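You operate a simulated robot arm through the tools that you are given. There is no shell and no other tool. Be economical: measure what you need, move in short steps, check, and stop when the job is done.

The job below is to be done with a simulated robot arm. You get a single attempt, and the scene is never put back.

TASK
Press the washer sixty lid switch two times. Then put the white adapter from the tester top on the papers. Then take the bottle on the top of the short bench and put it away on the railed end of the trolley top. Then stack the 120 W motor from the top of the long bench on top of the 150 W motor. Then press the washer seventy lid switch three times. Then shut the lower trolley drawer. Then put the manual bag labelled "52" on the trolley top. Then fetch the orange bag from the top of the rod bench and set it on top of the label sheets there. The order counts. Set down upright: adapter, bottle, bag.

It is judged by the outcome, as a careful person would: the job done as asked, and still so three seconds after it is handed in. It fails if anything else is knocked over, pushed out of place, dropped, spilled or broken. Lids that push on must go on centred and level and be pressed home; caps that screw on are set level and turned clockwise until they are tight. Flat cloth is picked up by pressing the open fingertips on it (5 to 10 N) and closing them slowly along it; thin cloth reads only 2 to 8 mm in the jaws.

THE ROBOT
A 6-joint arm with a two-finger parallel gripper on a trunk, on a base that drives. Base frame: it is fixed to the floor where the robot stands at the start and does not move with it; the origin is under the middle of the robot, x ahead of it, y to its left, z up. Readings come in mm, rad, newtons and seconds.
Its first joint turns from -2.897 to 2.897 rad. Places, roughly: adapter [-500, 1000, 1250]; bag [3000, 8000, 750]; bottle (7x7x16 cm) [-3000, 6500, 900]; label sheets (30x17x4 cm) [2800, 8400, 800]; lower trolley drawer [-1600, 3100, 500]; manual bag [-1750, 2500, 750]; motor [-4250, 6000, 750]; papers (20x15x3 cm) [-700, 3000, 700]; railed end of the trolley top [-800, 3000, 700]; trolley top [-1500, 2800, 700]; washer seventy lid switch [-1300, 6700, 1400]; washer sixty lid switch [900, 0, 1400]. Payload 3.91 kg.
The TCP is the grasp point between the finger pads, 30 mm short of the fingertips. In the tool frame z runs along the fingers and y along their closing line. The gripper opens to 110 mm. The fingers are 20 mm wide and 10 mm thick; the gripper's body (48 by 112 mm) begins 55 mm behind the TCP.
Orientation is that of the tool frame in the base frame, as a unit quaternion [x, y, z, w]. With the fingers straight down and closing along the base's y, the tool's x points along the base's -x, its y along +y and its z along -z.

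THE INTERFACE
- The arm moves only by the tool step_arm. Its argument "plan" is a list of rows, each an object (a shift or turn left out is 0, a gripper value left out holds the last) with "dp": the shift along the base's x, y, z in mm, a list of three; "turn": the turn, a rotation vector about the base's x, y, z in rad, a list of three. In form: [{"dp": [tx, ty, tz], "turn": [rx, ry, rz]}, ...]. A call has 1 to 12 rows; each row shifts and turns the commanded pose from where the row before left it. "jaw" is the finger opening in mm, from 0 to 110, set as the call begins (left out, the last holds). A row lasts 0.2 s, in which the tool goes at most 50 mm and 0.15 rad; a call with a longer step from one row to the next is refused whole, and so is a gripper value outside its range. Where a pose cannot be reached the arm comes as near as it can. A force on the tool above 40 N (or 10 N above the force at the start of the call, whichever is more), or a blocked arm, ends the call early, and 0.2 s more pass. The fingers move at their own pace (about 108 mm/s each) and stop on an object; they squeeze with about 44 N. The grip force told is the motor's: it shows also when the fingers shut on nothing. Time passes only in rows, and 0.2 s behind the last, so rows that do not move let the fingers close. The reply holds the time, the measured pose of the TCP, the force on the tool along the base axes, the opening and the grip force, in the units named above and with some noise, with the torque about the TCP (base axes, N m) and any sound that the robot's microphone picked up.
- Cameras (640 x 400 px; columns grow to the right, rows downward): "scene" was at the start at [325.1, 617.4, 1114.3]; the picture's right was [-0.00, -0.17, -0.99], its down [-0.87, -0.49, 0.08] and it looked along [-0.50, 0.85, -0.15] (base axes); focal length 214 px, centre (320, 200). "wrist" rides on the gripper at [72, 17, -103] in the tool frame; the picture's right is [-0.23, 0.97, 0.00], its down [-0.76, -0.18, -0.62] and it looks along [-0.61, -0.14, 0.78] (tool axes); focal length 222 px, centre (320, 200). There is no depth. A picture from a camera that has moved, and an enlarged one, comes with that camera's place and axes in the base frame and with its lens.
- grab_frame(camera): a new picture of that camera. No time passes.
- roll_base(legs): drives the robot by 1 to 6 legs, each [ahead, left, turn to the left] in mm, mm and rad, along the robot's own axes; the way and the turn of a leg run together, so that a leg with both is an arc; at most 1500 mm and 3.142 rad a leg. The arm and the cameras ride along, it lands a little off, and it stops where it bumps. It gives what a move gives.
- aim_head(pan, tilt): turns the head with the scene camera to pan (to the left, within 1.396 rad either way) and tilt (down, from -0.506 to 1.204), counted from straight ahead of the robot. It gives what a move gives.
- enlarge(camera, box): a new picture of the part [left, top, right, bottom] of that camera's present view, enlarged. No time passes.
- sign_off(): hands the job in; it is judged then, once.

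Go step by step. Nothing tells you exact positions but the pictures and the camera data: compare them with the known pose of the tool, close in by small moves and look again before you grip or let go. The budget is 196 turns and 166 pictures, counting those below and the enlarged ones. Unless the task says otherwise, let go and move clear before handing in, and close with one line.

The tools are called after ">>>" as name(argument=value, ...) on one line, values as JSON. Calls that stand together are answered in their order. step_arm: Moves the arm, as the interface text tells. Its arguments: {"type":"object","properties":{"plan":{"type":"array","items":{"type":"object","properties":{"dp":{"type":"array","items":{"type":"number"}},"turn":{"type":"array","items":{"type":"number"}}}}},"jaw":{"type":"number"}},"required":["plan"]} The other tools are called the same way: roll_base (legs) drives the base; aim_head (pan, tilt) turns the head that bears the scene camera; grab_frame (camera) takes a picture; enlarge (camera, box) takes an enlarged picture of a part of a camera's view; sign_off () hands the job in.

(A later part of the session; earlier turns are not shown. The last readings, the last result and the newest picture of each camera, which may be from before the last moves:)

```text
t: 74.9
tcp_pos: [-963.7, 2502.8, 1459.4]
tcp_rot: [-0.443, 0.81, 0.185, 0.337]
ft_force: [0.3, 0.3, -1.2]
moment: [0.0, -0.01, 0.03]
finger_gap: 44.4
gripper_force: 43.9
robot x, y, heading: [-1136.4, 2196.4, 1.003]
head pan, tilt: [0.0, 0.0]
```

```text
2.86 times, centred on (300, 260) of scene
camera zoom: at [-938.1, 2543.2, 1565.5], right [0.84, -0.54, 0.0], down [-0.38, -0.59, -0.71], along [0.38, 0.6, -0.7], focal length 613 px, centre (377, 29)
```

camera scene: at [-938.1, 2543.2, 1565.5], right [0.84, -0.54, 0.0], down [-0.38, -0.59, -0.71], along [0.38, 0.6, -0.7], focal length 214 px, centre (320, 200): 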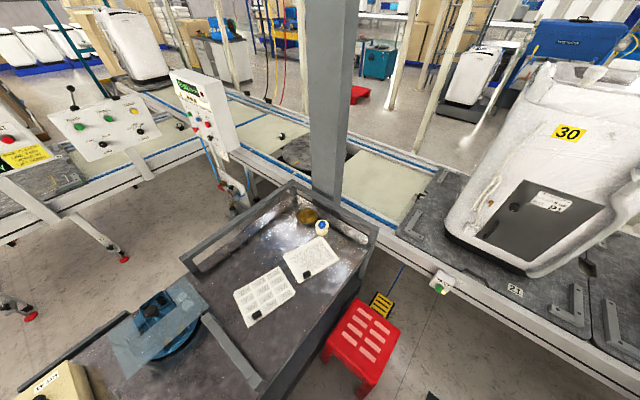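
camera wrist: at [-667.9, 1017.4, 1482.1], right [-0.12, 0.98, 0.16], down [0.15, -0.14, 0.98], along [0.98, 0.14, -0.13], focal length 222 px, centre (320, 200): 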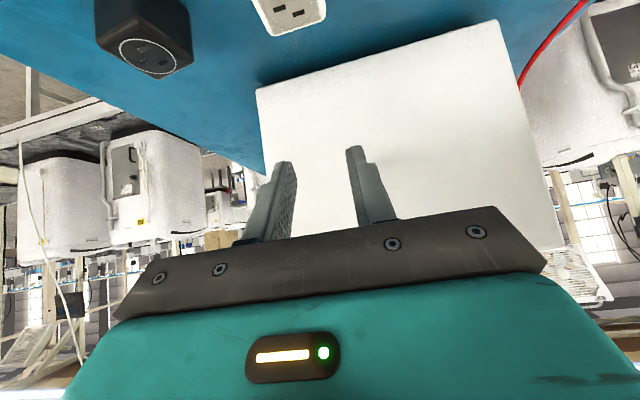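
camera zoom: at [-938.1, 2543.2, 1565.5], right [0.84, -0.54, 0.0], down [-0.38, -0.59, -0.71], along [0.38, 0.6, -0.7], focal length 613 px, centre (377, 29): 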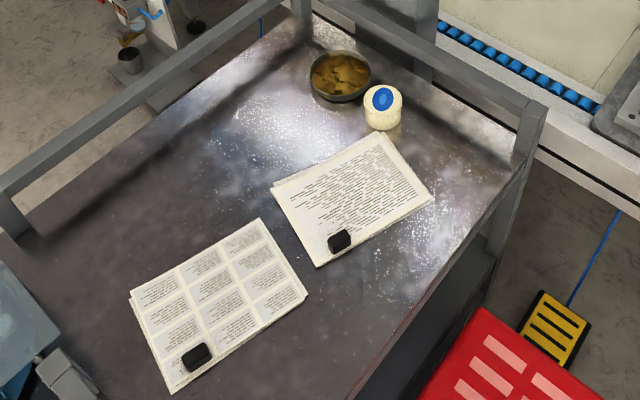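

Papers' top lies near z≈730; I choose a spot at about [-664, 2973], clear of the black weight. I extend and descend in stages.

>>> step_arm(plan=[{"dp": [17, 27, -34]}, {"dp": [17, 27, -34]}, {"dp": [17, 27, -34]}, {"dp": [17, 27, -34]}, {"dp": [17, 27, -34]}, {"dp": [17, 27, -34]}, {"dp": [17, 27, -34]}, {"dp": [17, 27, -34]}, {"dp": [17, 27, -34]}, {"dp": [17, 27, -34]}, {"dp": [17, 27, -34]}, {"dp": [17, 27, -34]}])

>>> step_arm(plan=[{"dp": [16, 24, -32]}, {"dp": [16, 24, -32]}, {"dp": [16, 24, -32]}, {"dp": [16, 24, -32]}, {"dp": [16, 24, -32]}, {"dp": [16, 24, -32]}])

>>> grab_frame(camera="scene")

>>> grab_frame(camera="wrist")

```text
t: 77.5
tcp_pos: [-762.1, 2826.3, 1051.9]
tcp_rot: [-0.443, 0.809, 0.186, 0.339]
ft_force: [-1.6, -0.6, -0.2]
moment: [-0.01, -0.02, 0.01]
finger_gap: 44.6
gripper_force: 43.7
robot x, y, heading: [-1134.3, 2194.1, 1.002]
head pan, tilt: [0.0, 0.0]
```

```text
t: 78.9
tcp_pos: [-665.7, 2972.7, 859.2]
tcp_rot: [-0.444, 0.809, 0.185, 0.338]
ft_force: [-0.4, -0.2, -0.3]
moment: [-0.02, 0.0, -0.01]
finger_gap: 44.4
gripper_force: 44.4
robot x, y, heading: [-1140.2, 2196.7, 1.009]
head pan, tilt: [0.0, 0.0]
```

```text
131 pictures are left
camera scene: at [-639.7, 3012.2, 966.2], right [0.84, -0.54, 0.0], down [-0.38, -0.59, -0.71], along [0.38, 0.6, -0.7], focal length 214 px, centre (320, 200)
```

scene: 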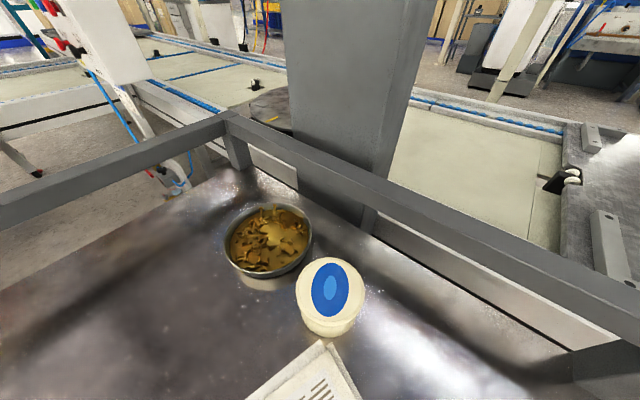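

```text
130 pictures are left
camera wrist: at [-746.6, 2877.9, 879.7], right [-0.74, 0.66, 0.16], down [0.2, -0.02, 0.98], along [0.65, 0.75, -0.12], focal length 222 px, centre (320, 200)
```

wrist: 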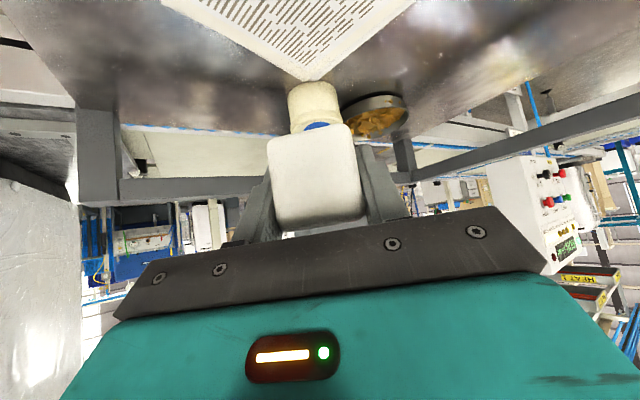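

>>> aim_head(pan=0, tilt=0.8)

>>> grab_frame(camera="scene")

```text
t: 80.0
tcp_pos: [-665.3, 2974.6, 858.6]
tcp_rot: [-0.443, 0.809, 0.185, 0.338]
ft_force: [1.0, -0.3, -2.0]
moment: [-0.01, 0.02, -0.05]
finger_gap: 44.6
gripper_force: 44.0
robot x, y, heading: [-1133.8, 2196.2, 1.001]
head pan, tilt: [0.0, 0.799]
```

```text
129 pictures are left
camera scene: at [-670.6, 2963.9, 921.3], right [0.84, -0.54, 0.0], down [-0.54, -0.84, 0.01], along [-0.01, -0.01, -1.0], focal length 214 px, centre (320, 200)
```

scene: 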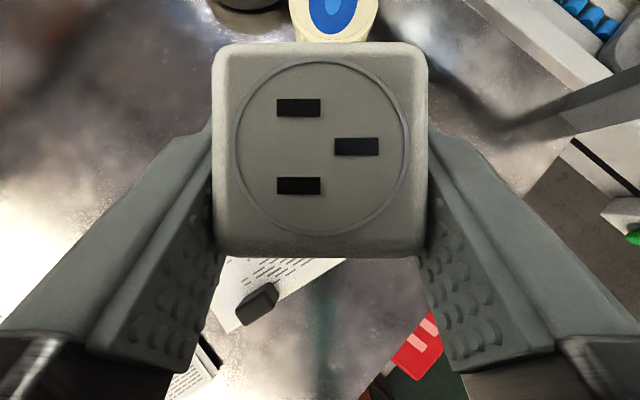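

Rectangle of the papers is x −808…−605, y 2905…3052; the adapter at [-665, 2974] is well inside. I lower gently until contact.

>>> step_arm(plan=[{"dp": [0, 0, -20]}, {"dp": [0, 0, -20]}, {"dp": [0, 0, -20]}, {"dp": [0, 0, -12]}, {"dp": [0, 0, -6]}, {"dp": [0, 0, -4]}, {"dp": [0, 0, -3]}, {"dp": [0, 0, -3]}])

>>> grab_frame(camera="wrist")

```text
t: 81.8
tcp_pos: [-662.2, 2973.3, 771.0]
tcp_rot: [-0.444, 0.81, 0.185, 0.337]
ft_force: [0.6, 0.3, -1.1]
moment: [0.03, 0.02, 0.02]
finger_gap: 44.5
gripper_force: 43.8
robot x, y, heading: [-1140.2, 2198.4, 1.004]
head pan, tilt: [0.0, 0.799]
```

```text
128 pictures are left
camera wrist: at [-744.7, 2877.1, 790.6], right [-0.74, 0.66, 0.16], down [0.2, -0.02, 0.98], along [0.65, 0.75, -0.12], focal length 222 px, centre (320, 200)
```

wrist: 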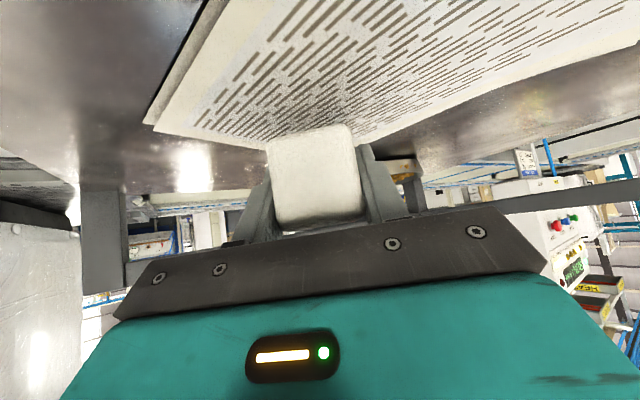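

>>> step_arm(plan=[{"dp": [0, 0, -3]}, {"dp": [0, 0, -3]}, {"dp": [0, 0, -2]}, {"dp": [0, 0, -2]}, {"dp": [0, 0, -2]}])

>>> enlarge(camera="wrist", box=[200, 90, 460, 252])

```text
t: 83.0
tcp_pos: [-663.3, 2973.0, 758.4]
tcp_rot: [-0.443, 0.81, 0.186, 0.337]
ft_force: [-0.4, 0.6, -1.2]
moment: [0.0, -0.01, 0.0]
finger_gap: 44.6
gripper_force: 44.0
robot x, y, heading: [-1136.7, 2201.1, 1.004]
head pan, tilt: [0.0, 0.799]
```

```text
2.46 times, centred on (330, 171) of wrist
camera zoom: at [-744.9, 2877.3, 778.8], right [-0.74, 0.66, 0.16], down [0.2, -0.02, 0.98], along [0.65, 0.75, -0.12], focal length 547 px, centre (295, 271)
```

zoom: 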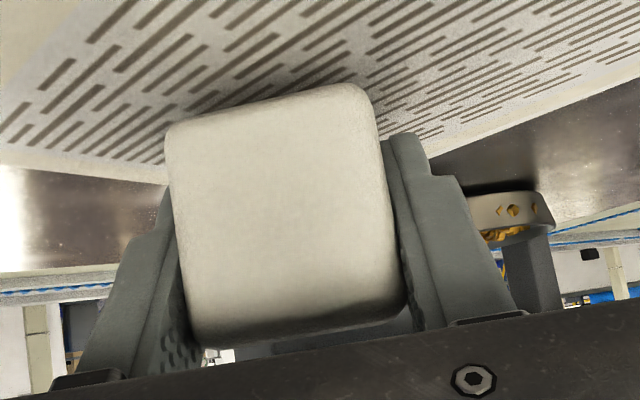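

>>> step_arm(plan=[{"dp": [0, 0, -2]}, {"dp": [0, 0, -2]}, {"dp": [0, 0, -2]}, {"dp": [0, 0, -2]}, {"dp": [0, 0, -1]}])

>>> enlarge(camera="wrist", box=[200, 90, 460, 252])

```text
t: 84.3
tcp_pos: [-663.2, 2974.2, 755.0]
tcp_rot: [-0.443, 0.808, 0.187, 0.34]
ft_force: [-0.3, 1.2, 10.7]
moment: [-0.22, 0.11, 0.02]
finger_gap: 44.7
gripper_force: 43.8
robot x, y, heading: [-1135.1, 2196.1, 1.004]
head pan, tilt: [0.0, 0.799]
stopped in row 5: the force on the tool passed its limit at 41 N (the readings are from after the stop); the commanded pose is now the measured one
```

```text
2.46 times, centred on (330, 171) of wrist
camera zoom: at [-744.3, 2878.1, 773.5], right [-0.74, 0.66, 0.16], down [0.2, -0.02, 0.98], along [0.65, 0.75, -0.11], focal length 547 px, centre (295, 271)
```

zoom: 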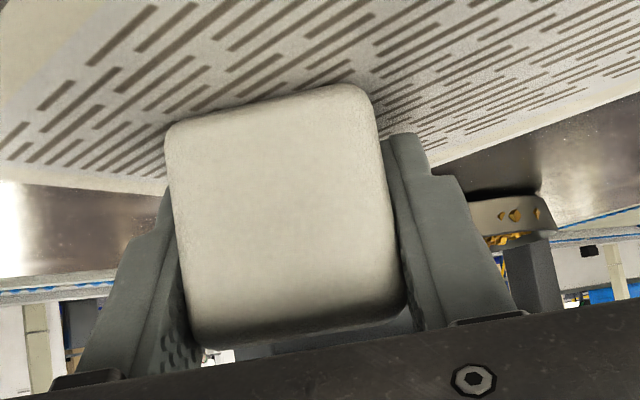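

Contact with the papers. I ease off 1 mm, open, and rise.

>>> step_arm(plan=[{"dp": [0, 0, 1]}])

>>> step_arm(plan=[{"dp": [0, 0, 0]}, {"dp": [0, 0, 0]}, {"dp": [0, 0, 10]}, {"dp": [0, 0, 25]}, {"dp": [0, 0, 40]}, {"dp": [0, 0, 45]}, {"dp": [0, 0, 45]}], jaw=80)

>>> grab_frame(camera="scene")

```text
t: 84.7
tcp_pos: [-664.3, 2972.8, 755.7]
tcp_rot: [-0.443, 0.809, 0.186, 0.339]
ft_force: [1.1, 2.8, 9.5]
moment: [-0.08, 0.06, -0.01]
finger_gap: 44.4
gripper_force: 44.0
robot x, y, heading: [-1134.6, 2196.4, 1.007]
head pan, tilt: [0.0, 0.799]
```

```text
t: 86.3
tcp_pos: [-665.5, 2975.4, 918.8]
tcp_rot: [-0.443, 0.809, 0.186, 0.339]
ft_force: [-0.5, 0.4, -0.4]
moment: [0.02, 0.03, 0.0]
finger_gap: 79.9
gripper_force: 0.1
robot x, y, heading: [-1133.5, 2199.2, 1.005]
head pan, tilt: [0.0, 0.799]
```

```text
125 pictures are left
camera scene: at [-670.4, 2965.3, 980.8], right [0.84, -0.54, 0.0], down [-0.54, -0.84, 0.01], along [0.0, 0.0, -1.0], focal length 214 px, centre (320, 200)
```

scene: 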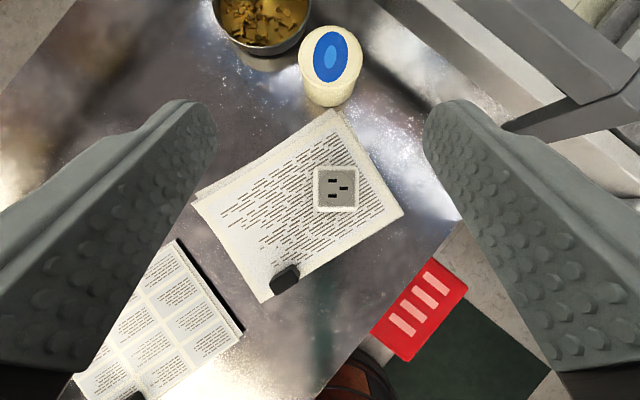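

The adapter stands upright on the papers. Next is the bottle; I retract the arm and tuck it in before driving around the trolley's left side.

>>> step_arm(plan=[{"dp": [-17, -27, 36]}, {"dp": [-17, -27, 36]}, {"dp": [-17, -27, 36]}, {"dp": [-17, -27, 36]}, {"dp": [-17, -27, 36]}, {"dp": [-17, -27, 36]}, {"dp": [-17, -27, 36]}, {"dp": [-17, -27, 36]}, {"dp": [-17, -27, 36]}, {"dp": [-17, -27, 36]}, {"dp": [-17, -27, 36]}, {"dp": [-17, -27, 36]}])

>>> step_arm(plan=[{"dp": [-22, -35, 15]}, {"dp": [-22, -35, 15]}, {"dp": [-22, -35, 15]}, {"dp": [-22, -35, 15]}], jaw=0)

>>> roll_base(legs=[[0, 0, 0.895], [41, 990, 0], [1144, 151, 0]])

>>> aim_head(pan=0, tilt=-0.5)

>>> grab_frame(camera="scene")

```text
t: 88.9
tcp_pos: [-865.6, 2651.1, 1349.5]
tcp_rot: [-0.443, 0.808, 0.187, 0.34]
ft_force: [-0.3, 0.9, -0.3]
moment: [-0.02, -0.01, -0.02]
finger_gap: 79.8
gripper_force: 0.1
robot x, y, heading: [-1131.0, 2197.0, 1.002]
head pan, tilt: [0.0, 0.799]
```

```text
t: 89.9
tcp_pos: [-953.9, 2509.8, 1410.0]
tcp_rot: [-0.443, 0.809, 0.186, 0.338]
ft_force: [0.9, 0.8, -0.3]
moment: [-0.04, 0.03, 0.05]
finger_gap: 0.0
gripper_force: 37.7
robot x, y, heading: [-1138.1, 2198.6, 1.002]
head pan, tilt: [0.0, 0.799]
```

```text
t: 102.9
tcp_pos: [-2759.7, 3240.7, 1409.3]
tcp_rot: [0.752, -0.533, -0.316, -0.224]
ft_force: [-0.5, -0.2, 0.4]
moment: [0.0, -0.04, 0.05]
finger_gap: 0.0
gripper_force: 37.7
robot x, y, heading: [-2625.5, 2901.7, 1.909]
head pan, tilt: [0.0, 0.799]
```

```text
t: 104.4
tcp_pos: [-2759.6, 3240.8, 1408.8]
tcp_rot: [0.752, -0.532, -0.317, -0.224]
ft_force: [0.1, 0.3, -0.4]
moment: [0.02, 0.0, -0.03]
finger_gap: 0.0
gripper_force: 37.8
robot x, y, heading: [-2625.5, 2906.8, 1.91]
head pan, tilt: [0.0, -0.499]
```

```text
124 pictures are left
camera scene: at [-2779.9, 3294.2, 1560.5], right [0.94, 0.33, 0.0], down [0.09, -0.26, -0.96], along [-0.32, 0.91, -0.27], focal length 214 px, centre (320, 200)
```

scene: 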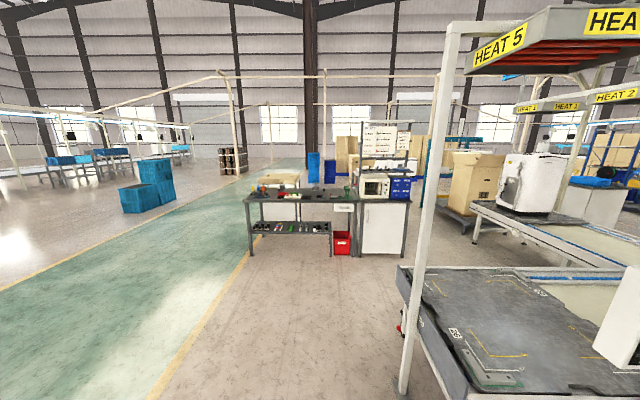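

>>> enlarge(camera="scene", box=[230, 110, 430, 270])

```text
2.50 times, centred on (330, 190) of scene
camera zoom: at [-2779.9, 3294.2, 1560.5], right [0.94, 0.33, 0.0], down [0.09, -0.26, -0.96], along [-0.32, 0.91, -0.27], focal length 536 px, centre (295, 225)
```

zoom: 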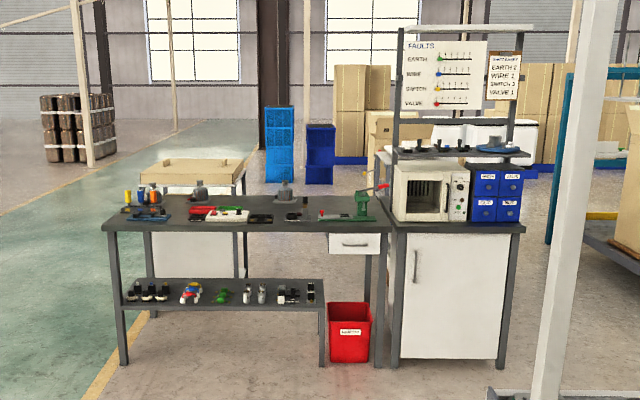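

The long bench and short bench (white cupboard with oven) are ahead. I drive nearer past the post and look again.

>>> roll_base(legs=[[1450, 0, 0], [400, 0, -0.1]])

>>> aim_head(pan=0, tilt=-0.35)

>>> grab_frame(camera="scene")

```text
t: 113.8
tcp_pos: [-3287.6, 5035.3, 1409.0]
tcp_rot: [0.716, -0.581, -0.301, -0.244]
ft_force: [0.1, 0.8, 1.1]
moment: [0.03, 0.0, -0.01]
finger_gap: 0.0
gripper_force: 37.4
robot x, y, heading: [-3198.2, 4686.5, 1.778]
head pan, tilt: [0.0, -0.499]
```

```text
t: 114.5
tcp_pos: [-3287.4, 5037.4, 1409.3]
tcp_rot: [0.717, -0.58, -0.301, -0.243]
ft_force: [0.1, -0.9, -0.1]
moment: [-0.02, -0.02, 0.0]
finger_gap: 0.0
gripper_force: 37.6
robot x, y, heading: [-3198.3, 4685.2, 1.787]
head pan, tilt: [0.0, -0.351]
```

```text
122 pictures are left
camera scene: at [-3300.5, 5092.0, 1546.8], right [0.98, 0.21, 0.0], down [0.08, -0.4, -0.91], along [-0.19, 0.89, -0.41], focal length 214 px, centre (320, 200)
```

scene: 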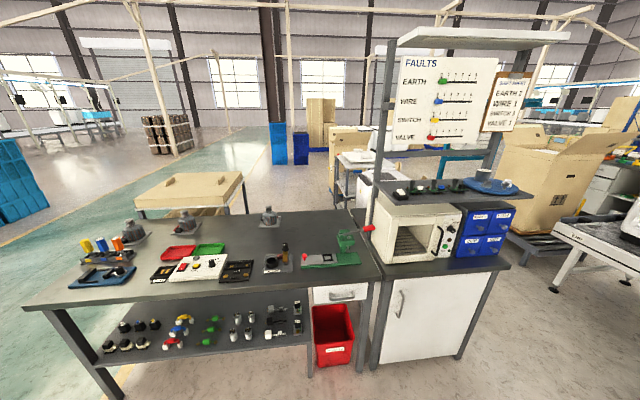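

>>> enlarge(camera="scene", box=[350, 140, 540, 270])

>>> enlarge(camera="scene", box=[60, 195, 380, 295])

```text
3.08 times, centred on (445, 205) of scene
camera zoom: at [-3300.5, 5092.0, 1546.8], right [0.98, 0.21, 0.0], down [0.08, -0.4, -0.91], along [-0.19, 0.89, -0.41], focal length 660 px, centre (-65, 185)
```

zoom: 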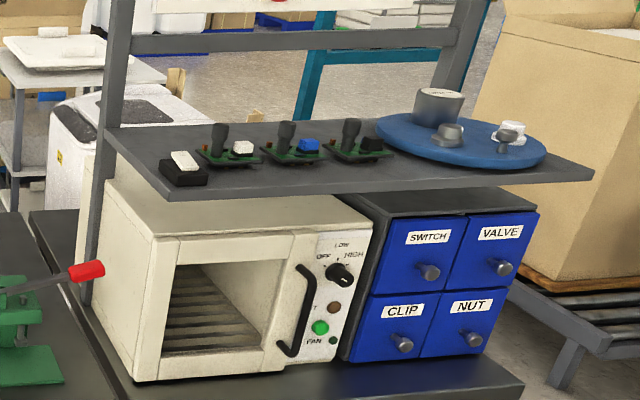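

```text
2.00 times, centred on (220, 245) of scene
camera zoom: at [-3300.5, 5092.0, 1546.8], right [0.98, 0.21, 0.0], down [0.08, -0.4, -0.91], along [-0.19, 0.89, -0.41], focal length 429 px, centre (520, 110)
```

zoom: 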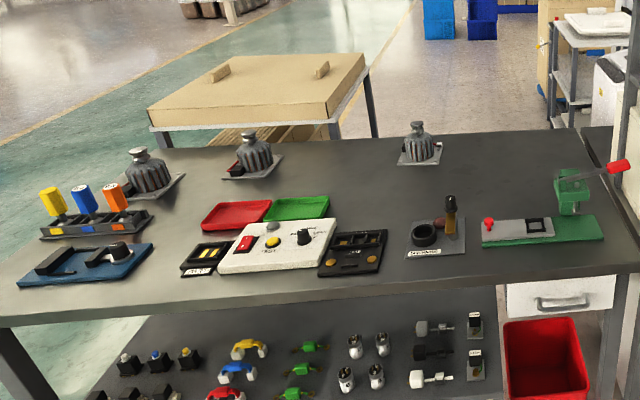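

The bottle must be behind the oven on the short bench. I move to the right front of the short bench to see past it.

>>> roll_base(legs=[[592, -640, 0]])

>>> aim_head(pan=-0.2, tilt=-0.35)

>>> grab_frame(camera="scene")

```text
t: 119.1
tcp_pos: [-2782.1, 5742.2, 1410.1]
tcp_rot: [0.714, -0.583, -0.3, -0.244]
ft_force: [-0.7, 0.1, -0.1]
moment: [-0.01, 0.0, 0.01]
finger_gap: 0.0
gripper_force: 37.7
robot x, y, heading: [-2696.5, 5392.4, 1.774]
head pan, tilt: [0.0, -0.351]
```

```text
t: 119.8
tcp_pos: [-2782.3, 5744.1, 1409.8]
tcp_rot: [0.714, -0.583, -0.3, -0.245]
ft_force: [0.1, -0.3, 0.2]
moment: [0.0, 0.0, 0.01]
finger_gap: 0.3
gripper_force: 38.1
robot x, y, heading: [-2697.3, 5391.4, 1.776]
head pan, tilt: [-0.201, -0.351]
```

```text
119 pictures are left
camera scene: at [-2780.1, 5800.2, 1547.8], right [0.99, 0.06, 0.14], down [0.15, -0.39, -0.91], along [0.0, 0.92, -0.4], focal length 214 px, centre (320, 200)
```

scene: 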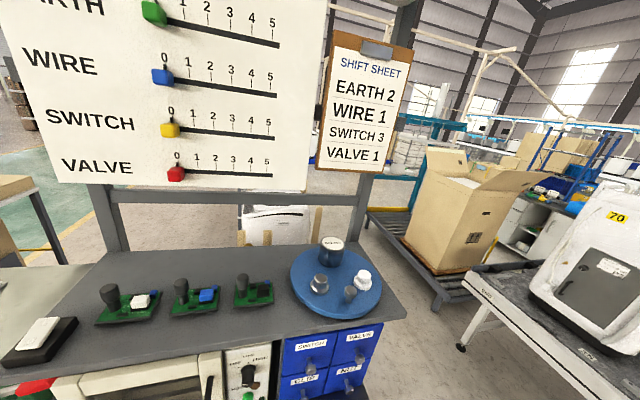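

Nothing on the shelf is a bottle; it must stand under the shelf behind the oven. I move to the short bench's right end to look behind it.

>>> roll_base(legs=[[298, -550, 0]])

>>> aim_head(pan=0.5, tilt=-0.25)

>>> grab_frame(camera="scene")

```text
t: 123.3
tcp_pos: [-2303.7, 6143.1, 1409.7]
tcp_rot: [0.713, -0.584, -0.3, -0.245]
ft_force: [0.7, 0.2, 0.0]
moment: [-0.01, 0.03, 0.01]
finger_gap: 0.0
gripper_force: 37.1
robot x, y, heading: [-2219.8, 5789.3, 1.769]
head pan, tilt: [-0.201, -0.351]
```

```text
t: 124.4
tcp_pos: [-2303.7, 6143.3, 1408.7]
tcp_rot: [0.713, -0.585, -0.3, -0.245]
ft_force: [0.0, 0.1, 0.0]
moment: [0.02, 0.0, 0.01]
finger_gap: 0.0
gripper_force: 38.1
robot x, y, heading: [-2218.5, 5789.1, 1.768]
head pan, tilt: [0.499, -0.25]
```

```text
118 pictures are left
camera scene: at [-2352.5, 6181.3, 1544.5], right [0.79, 0.51, -0.34], down [-0.01, -0.54, -0.84], along [-0.61, 0.67, -0.42], focal length 214 px, centre (320, 200)
```

scene: 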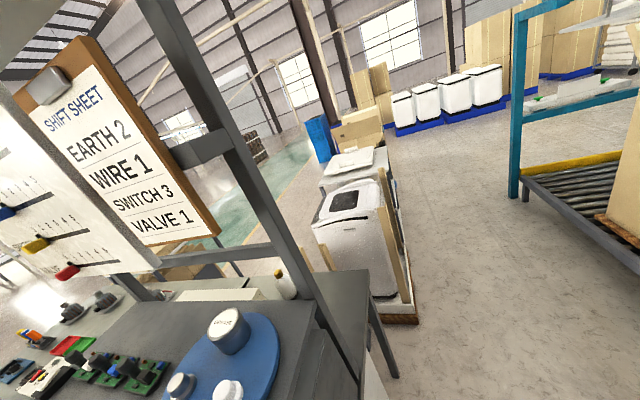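

The bottle is visible at the back of the short bench. I zoom, and check the passage on the right.

>>> enlarge(camera="scene", box=[230, 240, 420, 400])

>>> aim_head(pan=-0.4, tilt=0.2)

>>> grab_frame(camera="scene")

```text
2.50 times, centred on (325, 320) of scene
camera zoom: at [-2352.5, 6181.3, 1544.5], right [0.79, 0.51, -0.34], down [-0.01, -0.54, -0.84], along [-0.61, 0.67, -0.42], focal length 536 px, centre (308, -100)
```

zoom: 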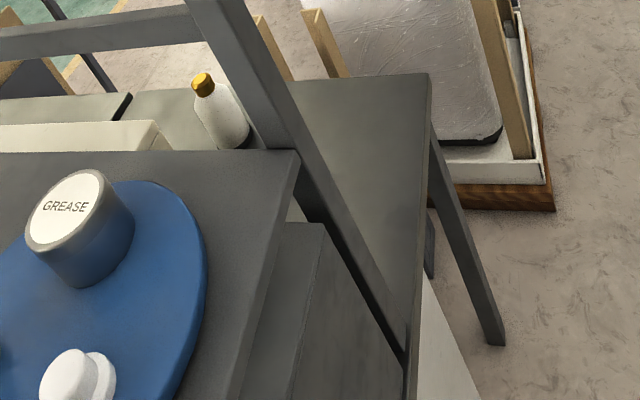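

```text
t: 125.6
tcp_pos: [-2304.0, 6142.2, 1410.2]
tcp_rot: [0.713, -0.584, -0.3, -0.245]
ft_force: [-0.4, 0.2, 0.5]
moment: [-0.01, 0.01, 0.0]
finger_gap: 0.0
gripper_force: 37.7
robot x, y, heading: [-2219.6, 5793.1, 1.768]
head pan, tilt: [-0.4, 0.201]
```

```text
116 pictures are left
camera scene: at [-2275.6, 6179.0, 1505.6], right [0.96, -0.09, 0.27], down [0.08, -0.82, -0.57], along [0.27, 0.57, -0.77], focal length 214 px, centre (320, 200)
```

scene: 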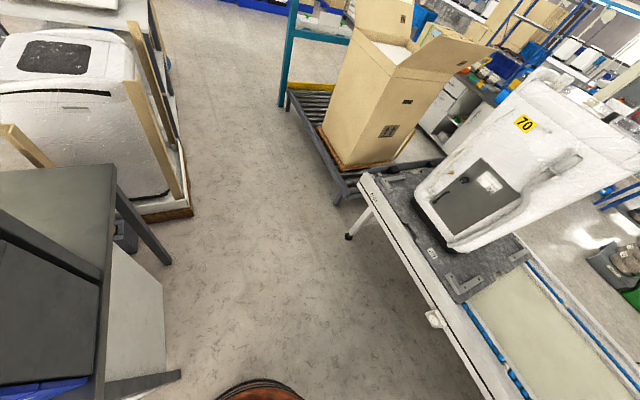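

Bottle base is near [-3050, 6517] at the back of the short bench; the passage at the bench's right end is ~950 mm wide and leads to free floor behind. I drive through and face the bottle from the back right.

>>> roll_base(legs=[[372, -217, 0], [569, 39, 0], [0, 0, 1.73], [123, -100, 0]])

>>> aim_head(pan=0, tilt=-0.2)

>>> grab_frame(camera="scene")

```text
t: 136.3
tcp_pos: [-2713.7, 6664.8, 1410.1]
tcp_rot: [0.907, 0.164, -0.381, 0.07]
ft_force: [-0.2, 0.1, 0.6]
moment: [0.0, 0.02, -0.03]
finger_gap: 0.0
gripper_force: 37.5
robot x, y, heading: [-2384.3, 6805.7, -2.781]
head pan, tilt: [-0.4, 0.201]
```

```text
t: 137.1
tcp_pos: [-2714.1, 6665.0, 1409.8]
tcp_rot: [0.907, 0.166, -0.381, 0.071]
ft_force: [0.8, -0.3, 0.2]
moment: [-0.01, 0.01, 0.0]
finger_gap: 0.3
gripper_force: 37.9
robot x, y, heading: [-2382.5, 6806.1, -2.78]
head pan, tilt: [0.0, -0.201]
```

```text
115 pictures are left
camera scene: at [-2767.2, 6642.9, 1533.1], right [-0.35, 0.94, 0.0], down [0.51, 0.19, -0.84], along [-0.79, -0.3, -0.54], focal length 214 px, centre (320, 200)
```

scene: 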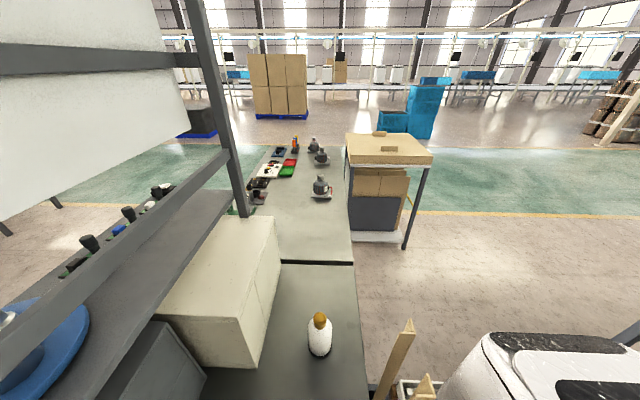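

>>> enlarge(camera="scene", box=[250, 260, 390, 400])

```text
2.86 times, centred on (320, 330) of scene
camera zoom: at [-2767.2, 6642.9, 1533.1], right [-0.35, 0.94, 0.0], down [0.51, 0.19, -0.84], along [-0.79, -0.3, -0.54], focal length 613 px, centre (320, -171)
```

zoom: 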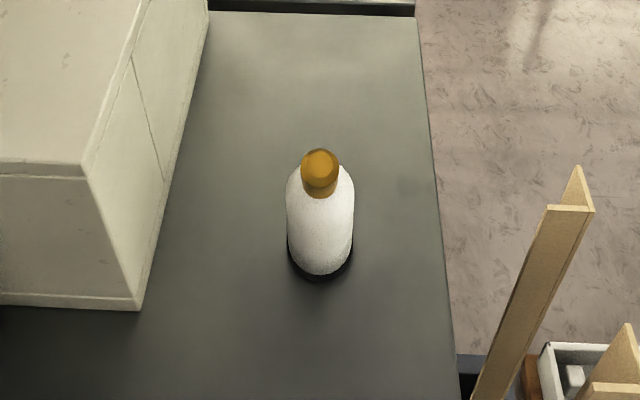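

Bottle centre ≈ [-3056, 6532], cap top ≈ 972, base ≈ 812. I approach with the tool 30° below horizontal, jaws open.

>>> step_arm(plan=[{"dp": [-20, -8, -41], "turn": [-0.0232, 0.0613, 0]}, {"dp": [-20, -8, -41], "turn": [-0.0232, 0.0613, 0]}, {"dp": [-20, -8, -41], "turn": [-0.0232, 0.0613, 0]}, {"dp": [-20, -8, -41], "turn": [-0.0232, 0.0613, 0]}, {"dp": [-20, -8, -41]}, {"dp": [-20, -8, -41]}, {"dp": [-20, -8, -41]}, {"dp": [-20, -8, -41]}, {"dp": [-20, -8, -41]}, {"dp": [-20, -8, -41]}, {"dp": [-20, -7, -40]}], jaw=105)

>>> aim_head(pan=0, tilt=0.6)

>>> grab_frame(camera="scene")

>>> grab_frame(camera="wrist")

```text
t: 139.5
tcp_pos: [-2935.5, 6577.8, 959.4]
tcp_rot: [0.849, 0.154, -0.496, 0.091]
ft_force: [-0.2, -0.8, -0.2]
moment: [-0.01, 0.01, 0.03]
finger_gap: 105.1
gripper_force: 0.0
robot x, y, heading: [-2376.5, 6806.5, -2.778]
head pan, tilt: [0.0, -0.201]
```

```text
t: 140.7
tcp_pos: [-2935.9, 6577.8, 958.9]
tcp_rot: [0.85, 0.155, -0.496, 0.092]
ft_force: [-0.4, 0.5, 0.5]
moment: [0.02, -0.02, 0.01]
finger_gap: 104.9
gripper_force: 0.0
robot x, y, heading: [-2380.6, 6802.4, -2.786]
head pan, tilt: [0.0, 0.6]
```

```text
113 pictures are left
camera scene: at [-2927.3, 6578.7, 1026.9], right [-0.35, 0.94, 0.0], down [0.84, 0.32, -0.44], along [-0.41, -0.16, -0.9], focal length 214 px, centre (320, 200)
```

scene: 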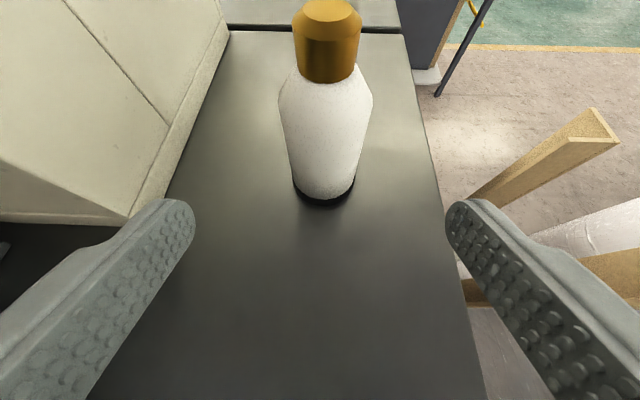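

```text
112 pictures are left
camera wrist: at [-2811.9, 6606.6, 945.0], right [0.24, -0.95, 0.2], down [0.1, 0.23, 0.97], along [-0.97, -0.21, 0.15], focal length 222 px, centre (320, 200)
```

wrist: 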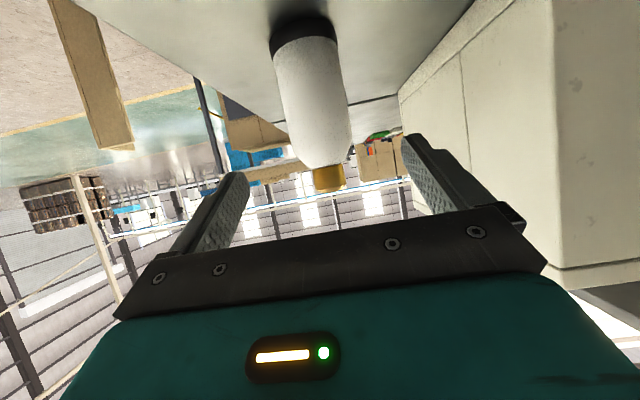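

Well aligned. I advance along the tool axis around the bottle and close.

>>> step_arm(plan=[{"dp": [-25, -8, -15]}, {"dp": [-25, -8, -15]}, {"dp": [-24, -8, -15]}, {"dp": [-24, -9, -15]}, {"dp": [-22, -9, -14]}])

>>> grab_frame(camera="scene")

```text
t: 141.8
tcp_pos: [-3042.7, 6540.9, 895.7]
tcp_rot: [0.861, 0.106, -0.485, 0.112]
ft_force: [4.1, 1.1, 16.9]
moment: [-0.04, 0.37, 0.01]
finger_gap: 104.8
gripper_force: 0.0
robot x, y, heading: [-2381.6, 6804.1, -2.781]
head pan, tilt: [0.0, 0.6]
stopped in row 5: the force on the tool passed its limit at 55 N (the readings are from after the stop); the commanded pose is now the measured one
```

```text
111 pictures are left
camera scene: at [-3038.6, 6546.8, 965.7], right [-0.29, 0.95, -0.09], down [0.87, 0.23, -0.44], along [-0.4, -0.21, -0.89], focal length 214 px, centre (320, 200)
```

scene: 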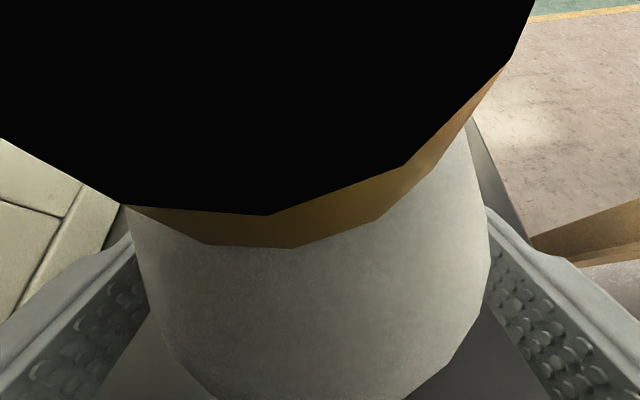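

The camera head touched the bottle's cap. I back straight out and check the bottle.

>>> step_arm(plan=[{"dp": [6, 2, 6]}, {"dp": [14, 5, 9]}, {"dp": [24, 8, 15]}, {"dp": [25, 8, 15]}, {"dp": [25, 8, 15]}, {"dp": [25, 8, 15]}])

>>> grab_frame(camera="scene")

```text
t: 143.2
tcp_pos: [-2921.7, 6579.6, 970.1]
tcp_rot: [0.861, 0.107, -0.484, 0.112]
ft_force: [-0.3, -0.1, -0.3]
moment: [-0.02, -0.01, -0.01]
finger_gap: 105.0
gripper_force: 0.0
robot x, y, heading: [-2378.2, 6802.5, -2.784]
head pan, tilt: [0.0, 0.6]
```

```text
110 pictures are left
camera scene: at [-2917.9, 6584.7, 1038.4], right [-0.29, 0.95, -0.09], down [0.88, 0.23, -0.42], along [-0.38, -0.2, -0.9], focal length 214 px, centre (320, 200)
```

scene: 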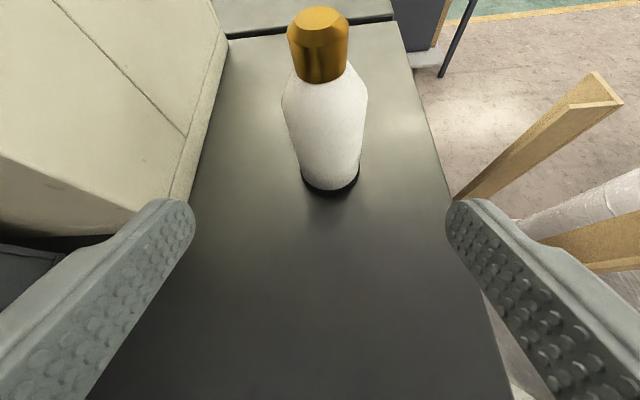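

The bottle still stands upright in place. I pan the head aside so it clears the cap, straighten the tool, and approach again.

>>> aim_head(pan=-1.39, tilt=0)

>>> step_arm(plan=[{"dp": [0, 0, 0], "turn": [0.076, 0.047, 0.06]}, {"dp": [-22, -8, -14]}, {"dp": [-22, -8, -14]}, {"dp": [-22, -8, -14]}, {"dp": [-22, -8, -14]}])

>>> grab_frame(camera="wrist")

```text
t: 144.8
tcp_pos: [-2922.6, 6578.3, 970.6]
tcp_rot: [0.862, 0.105, -0.484, 0.112]
ft_force: [0.1, 1.5, 0.7]
moment: [0.0, -0.02, 0.03]
finger_gap: 105.2
gripper_force: 0.0
robot x, y, heading: [-2381.6, 6809.7, -2.784]
head pan, tilt: [-1.389, 0.0]
```

```text
t: 146.0
tcp_pos: [-3011.8, 6548.1, 913.6]
tcp_rot: [0.85, 0.152, -0.497, 0.091]
ft_force: [0.3, 0.5, 0.9]
moment: [0.01, 0.0, 0.04]
finger_gap: 104.8
gripper_force: 0.1
robot x, y, heading: [-2381.7, 6805.6, -2.781]
head pan, tilt: [-1.389, 0.0]
```

```text
109 pictures are left
camera wrist: at [-2888.0, 6576.6, 900.0], right [0.24, -0.95, 0.2], down [0.09, 0.23, 0.97], along [-0.97, -0.21, 0.14], focal length 222 px, centre (320, 200)
```

wrist: 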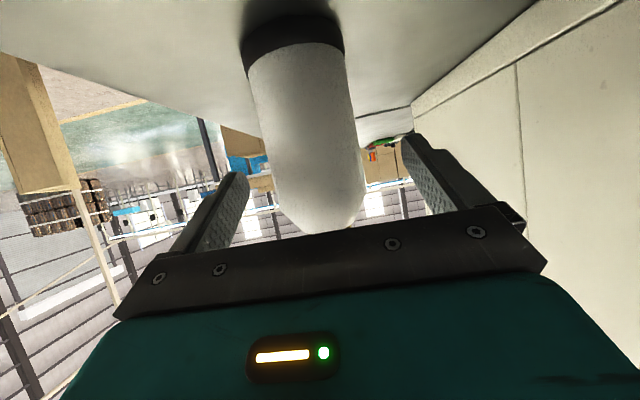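

>>> step_arm(plan=[{"dp": [-15, -5, -8]}, {"dp": [-15, -5, -8]}, {"dp": [-12, -4, -7]}])

>>> step_arm(plan=[{"dp": [0, 0, 0]}, {"dp": [0, 0, 0]}, {"dp": [0, 0, 0]}, {"dp": [0, 0, 0]}], jaw=40)

>>> step_arm(plan=[{"dp": [0, 0, 2]}, {"dp": [0, 0, 4]}, {"dp": [0, 0, 6]}, {"dp": [0, 0, 8]}], jaw=0)

>>> grab_frame(camera="wrist")

```text
t: 146.8
tcp_pos: [-3055.0, 6534.3, 890.9]
tcp_rot: [0.85, 0.152, -0.496, 0.091]
ft_force: [0.0, -0.4, 0.0]
moment: [0.04, 0.01, 0.01]
finger_gap: 105.1
gripper_force: 0.0
robot x, y, heading: [-2379.4, 6806.1, -2.782]
head pan, tilt: [-1.389, 0.0]
```

```text
t: 147.8
tcp_pos: [-3054.3, 6534.0, 889.5]
tcp_rot: [0.85, 0.153, -0.495, 0.091]
ft_force: [-2.2, 1.1, 4.1]
moment: [0.2, 0.15, 0.03]
finger_gap: 64.9
gripper_force: 43.4
robot x, y, heading: [-2381.0, 6802.7, -2.785]
head pan, tilt: [-1.389, 0.0]
```

```text
t: 148.8
tcp_pos: [-3054.8, 6534.8, 905.1]
tcp_rot: [0.849, 0.153, -0.497, 0.092]
ft_force: [0.4, -0.4, -1.8]
moment: [0.0, -0.01, -0.01]
finger_gap: 64.9
gripper_force: 44.8
out of reach, approached as far as the arm can: row 4
robot x, y, heading: [-2380.0, 6805.3, -2.785]
head pan, tilt: [-1.389, 0.0]
```

```text
108 pictures are left
camera wrist: at [-2931.3, 6563.0, 892.2], right [0.24, -0.95, 0.2], down [0.09, 0.23, 0.97], along [-0.97, -0.21, 0.14], focal length 222 px, centre (320, 200)
```

wrist: 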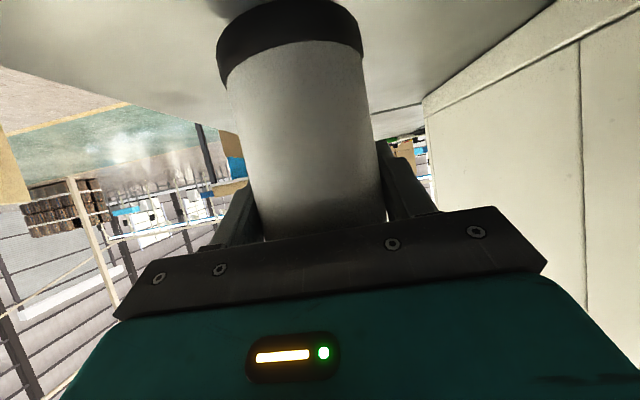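

Bottle gripped and lifted. I retract towards the robot and up.

>>> step_arm(plan=[{"dp": [10, 4, 5]}, {"dp": [20, 7, 12]}, {"dp": [25, 9, 20]}, {"dp": [25, 9, 25]}, {"dp": [25, 9, 30]}, {"dp": [25, 9, 30]}, {"dp": [25, 9, 30]}, {"dp": [25, 9, 30]}, {"dp": [25, 9, 30]}, {"dp": [25, 9, 30]}, {"dp": [25, 9, 30]}, {"dp": [25, 9, 30]}])

>>> grab_frame(camera="wrist")

```text
t: 151.4
tcp_pos: [-2773.3, 6636.4, 1206.6]
tcp_rot: [0.85, 0.154, -0.496, 0.091]
ft_force: [-1.2, -1.2, -2.9]
moment: [-0.01, 0.01, -0.01]
finger_gap: 64.9
gripper_force: 44.0
robot x, y, heading: [-2379.4, 6805.2, -2.782]
head pan, tilt: [-1.389, 0.0]
```

```text
107 pictures are left
camera wrist: at [-2650.6, 6664.8, 1192.4], right [0.24, -0.95, 0.2], down [0.09, 0.23, 0.97], along [-0.97, -0.21, 0.14], focal length 222 px, centre (320, 200)
```

wrist: 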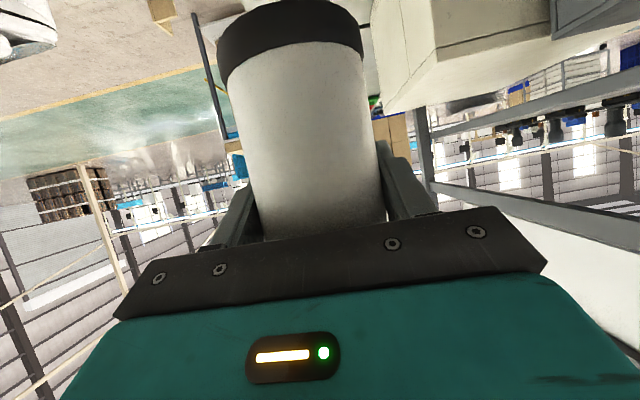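

The grip is firm. I drive back out through the passage towards the trolley.

>>> roll_base(legs=[[-121, 104, 0], [0, 0, -1.73], [-569, -38, 0], [-374, 219, 0], [-295, 546, 0], [-593, 632, 0]])

```text
t: 166.9
tcp_pos: [-2957.9, 5582.1, 1204.5]
tcp_rot: [0.686, -0.527, -0.399, -0.305]
ft_force: [0.0, -0.4, -2.8]
moment: [0.05, 0.01, -0.01]
finger_gap: 64.7
gripper_force: 44.3
robot x, y, heading: [-2826.9, 5174.7, 1.833]
head pan, tilt: [-1.389, 0.0]
stopped in leg 6: the robot was blocked; the commanded pose is now the measured one
```

The base was blocked by something. I look around on the left and right.

>>> aim_head(pan=-1.39, tilt=0.5)

>>> grab_frame(camera="scene")

>>> aim_head(pan=1.39, tilt=0.5)

>>> grab_frame(camera="scene")

```text
t: 167.8
tcp_pos: [-2957.7, 5580.8, 1204.0]
tcp_rot: [0.685, -0.526, -0.401, -0.305]
ft_force: [0.6, -0.1, -2.2]
moment: [0.03, 0.0, -0.02]
finger_gap: 64.8
gripper_force: 43.9
robot x, y, heading: [-2827.9, 5175.1, 1.833]
head pan, tilt: [-1.389, 0.499]
```

```text
106 pictures are left
camera scene: at [-2855.0, 5538.4, 1316.0], right [0.4, -0.78, 0.49], down [-0.32, -0.61, -0.72], along [0.86, 0.13, -0.5], focal length 214 px, centre (320, 200)
```

scene: 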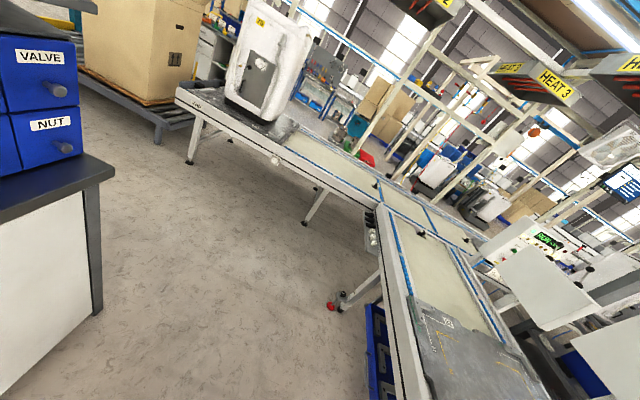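

```text
t: 170.3
tcp_pos: [-2957.8, 5581.7, 1205.0]
tcp_rot: [0.685, -0.527, -0.399, -0.305]
ft_force: [-0.7, -0.1, -3.0]
moment: [-0.02, 0.01, -0.01]
finger_gap: 65.0
gripper_force: 43.6
robot x, y, heading: [-2830.8, 5171.3, 1.838]
head pan, tilt: [1.389, 0.499]
```

```text
105 pictures are left
camera scene: at [-3027.9, 5491.9, 1316.4], right [-0.05, 0.87, -0.49], down [0.58, -0.37, -0.72], along [-0.81, -0.32, -0.49], focal length 214 px, centre (320, 200)
```

scene: 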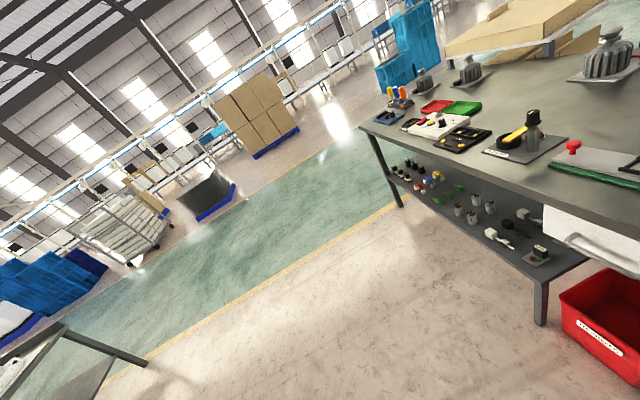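

The conveyor's back corner was just clipped at the base. I swing wider left and continue down the aisle.

>>> roll_base(legs=[[34, 353, 0], [-887, 211, 0], [-1389, -149, 0], [-1095, -273, 0]])

```text
t: 188.9
tcp_pos: [-2220.3, 2330.0, 1204.1]
tcp_rot: [0.694, -0.514, -0.406, -0.298]
ft_force: [-0.3, -0.3, -2.6]
moment: [0.07, -0.01, 0.01]
finger_gap: 64.6
gripper_force: 44.4
robot x, y, heading: [-2073.8, 1922.7, 1.869]
head pan, tilt: [1.389, 0.499]
```

On track. I move sideways to in front of the trolley and face the free back-left spot of the railed end (about [-888, 3131]).

>>> roll_base(legs=[[15, -1014, 0], [0, 0, -0.54]])

>>> aim_head(pan=-0.9, tilt=0.2)

>>> grab_frame(camera="scene")

```text
t: 195.6
tcp_pos: [-1033.1, 2654.8, 1204.6]
tcp_rot: [-0.53, 0.683, 0.309, 0.397]
ft_force: [0.0, -0.1, -2.7]
moment: [-0.02, -0.03, 0.01]
finger_gap: 65.0
gripper_force: 44.0
robot x, y, heading: [-1120.4, 2233.1, 1.323]
head pan, tilt: [1.389, 0.499]
```

```text
t: 197.8
tcp_pos: [-1033.6, 2654.1, 1204.0]
tcp_rot: [-0.53, 0.683, 0.31, 0.396]
ft_force: [0.1, -1.2, -2.8]
moment: [0.01, -0.04, 0.05]
finger_gap: 65.1
gripper_force: 43.9
robot x, y, heading: [-1123.2, 2235.6, 1.322]
head pan, tilt: [-0.901, 0.201]
```

```text
104 pictures are left
camera scene: at [-967.8, 2616.8, 1319.5], right [0.43, -0.81, 0.39], down [-0.3, -0.53, -0.79], along [0.85, 0.23, -0.48], focal length 214 px, centre (320, 200)
```

scene: 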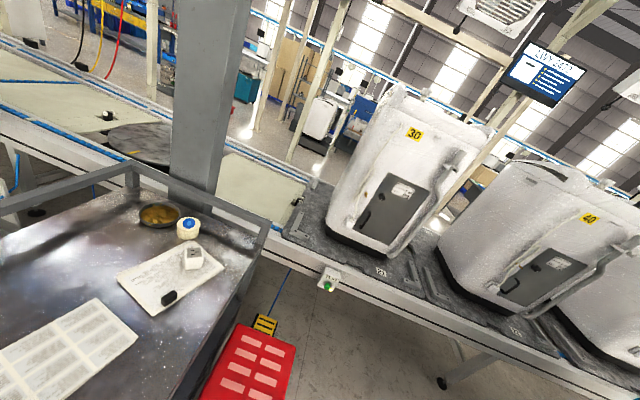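

>>> step_arm(plan=[{"dp": [12, 39.5, -25]}, {"dp": [12, 39.5, -25]}, {"dp": [12, 39.5, -25]}, {"dp": [12, 39.5, -25]}, {"dp": [12, 39.5, -25]}, {"dp": [12, 39.5, -25]}, {"dp": [12, 39.5, -25]}, {"dp": [12, 39.5, -25]}, {"dp": [12, 39.5, -25]}, {"dp": [12, 39.5, -25]}, {"dp": [12, 39.5, -25]}, {"dp": [12, 39.5, -25]}])

>>> grab_frame(camera="scene")

>>> grab_frame(camera="wrist")

```text
t: 200.3
tcp_pos: [-890.0, 3130.9, 907.1]
tcp_rot: [-0.529, 0.683, 0.31, 0.397]
ft_force: [0.7, -0.4, -1.7]
moment: [-0.03, 0.04, 0.01]
finger_gap: 64.7
gripper_force: 44.2
robot x, y, heading: [-1119.7, 2232.9, 1.323]
head pan, tilt: [-0.901, 0.201]
```

```text
103 pictures are left
camera scene: at [-823.1, 3092.0, 1021.8], right [0.43, -0.81, 0.38], down [-0.3, -0.53, -0.79], along [0.85, 0.23, -0.48], focal length 214 px, centre (320, 200)
```

scene: 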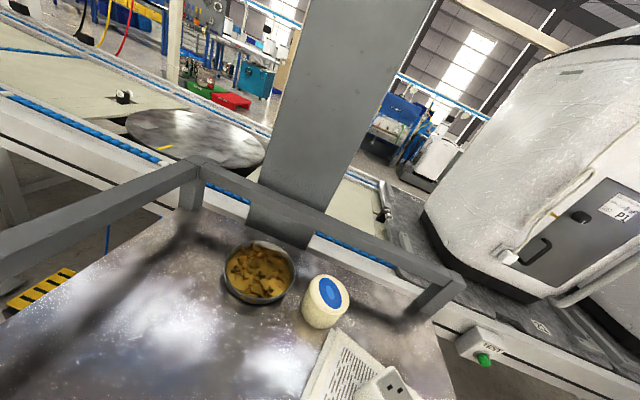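

```text
102 pictures are left
camera wrist: at [-936.6, 3012.4, 893.5], right [-0.92, 0.35, 0.2], down [0.13, -0.21, 0.97], along [0.38, 0.91, 0.14], focal length 222 px, centre (320, 200)
```

wrist: 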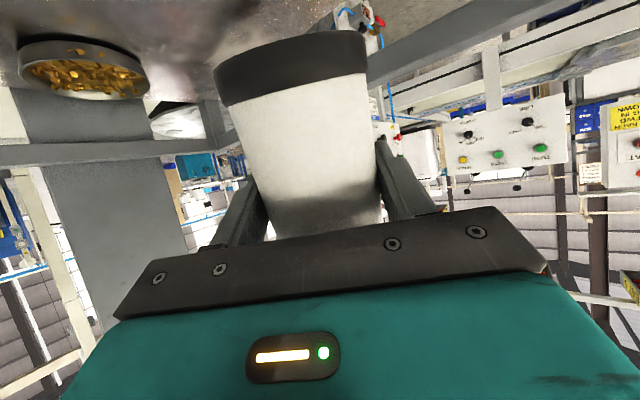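

Back rail is >100 mm beyond the bottle. I lower to just above the top and then feel for contact.

>>> step_arm(plan=[{"dp": [0, 0, -25]}, {"dp": [0, 0, -25]}, {"dp": [0, 0, -25]}, {"dp": [0, 0, -15]}, {"dp": [0, 0, -8]}, {"dp": [0, 0, -4]}, {"dp": [0, 0, -3]}, {"dp": [0, 0, -2]}, {"dp": [0, 0, -2]}, {"dp": [0, 0, -2]}])

>>> grab_frame(camera="wrist")

```text
t: 202.6
tcp_pos: [-889.2, 3127.6, 802.0]
tcp_rot: [-0.529, 0.684, 0.309, 0.396]
ft_force: [0.5, 0.4, -2.4]
moment: [-0.01, -0.01, 0.02]
finger_gap: 64.7
gripper_force: 44.7
out of reach, approached as far as the arm can: row 2
robot x, y, heading: [-1115.4, 2235.0, 1.317]
head pan, tilt: [-0.901, 0.201]
```

```text
101 pictures are left
camera wrist: at [-936.1, 3010.4, 788.7], right [-0.92, 0.35, 0.2], down [0.13, -0.2, 0.97], along [0.38, 0.91, 0.14], focal length 222 px, centre (320, 200)
```

wrist: 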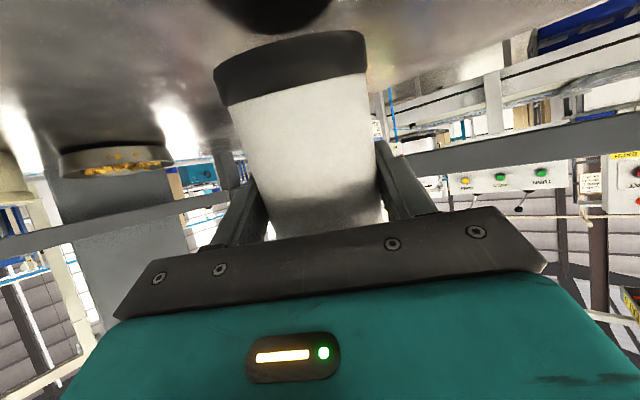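

>>> step_arm(plan=[{"dp": [0, 0, -2]}, {"dp": [0, 0, -2]}, {"dp": [0, 0, -2]}, {"dp": [0, 0, -2]}, {"dp": [0, 0, -2]}, {"dp": [0, 0, -2]}])

```text
t: 203.9
tcp_pos: [-888.6, 3128.5, 791.6]
tcp_rot: [-0.53, 0.682, 0.311, 0.397]
ft_force: [0.2, 4.1, 14.8]
moment: [0.41, -0.19, -0.02]
finger_gap: 65.1
gripper_force: 44.5
robot x, y, heading: [-1119.2, 2235.0, 1.32]
head pan, tilt: [-0.901, 0.201]
```

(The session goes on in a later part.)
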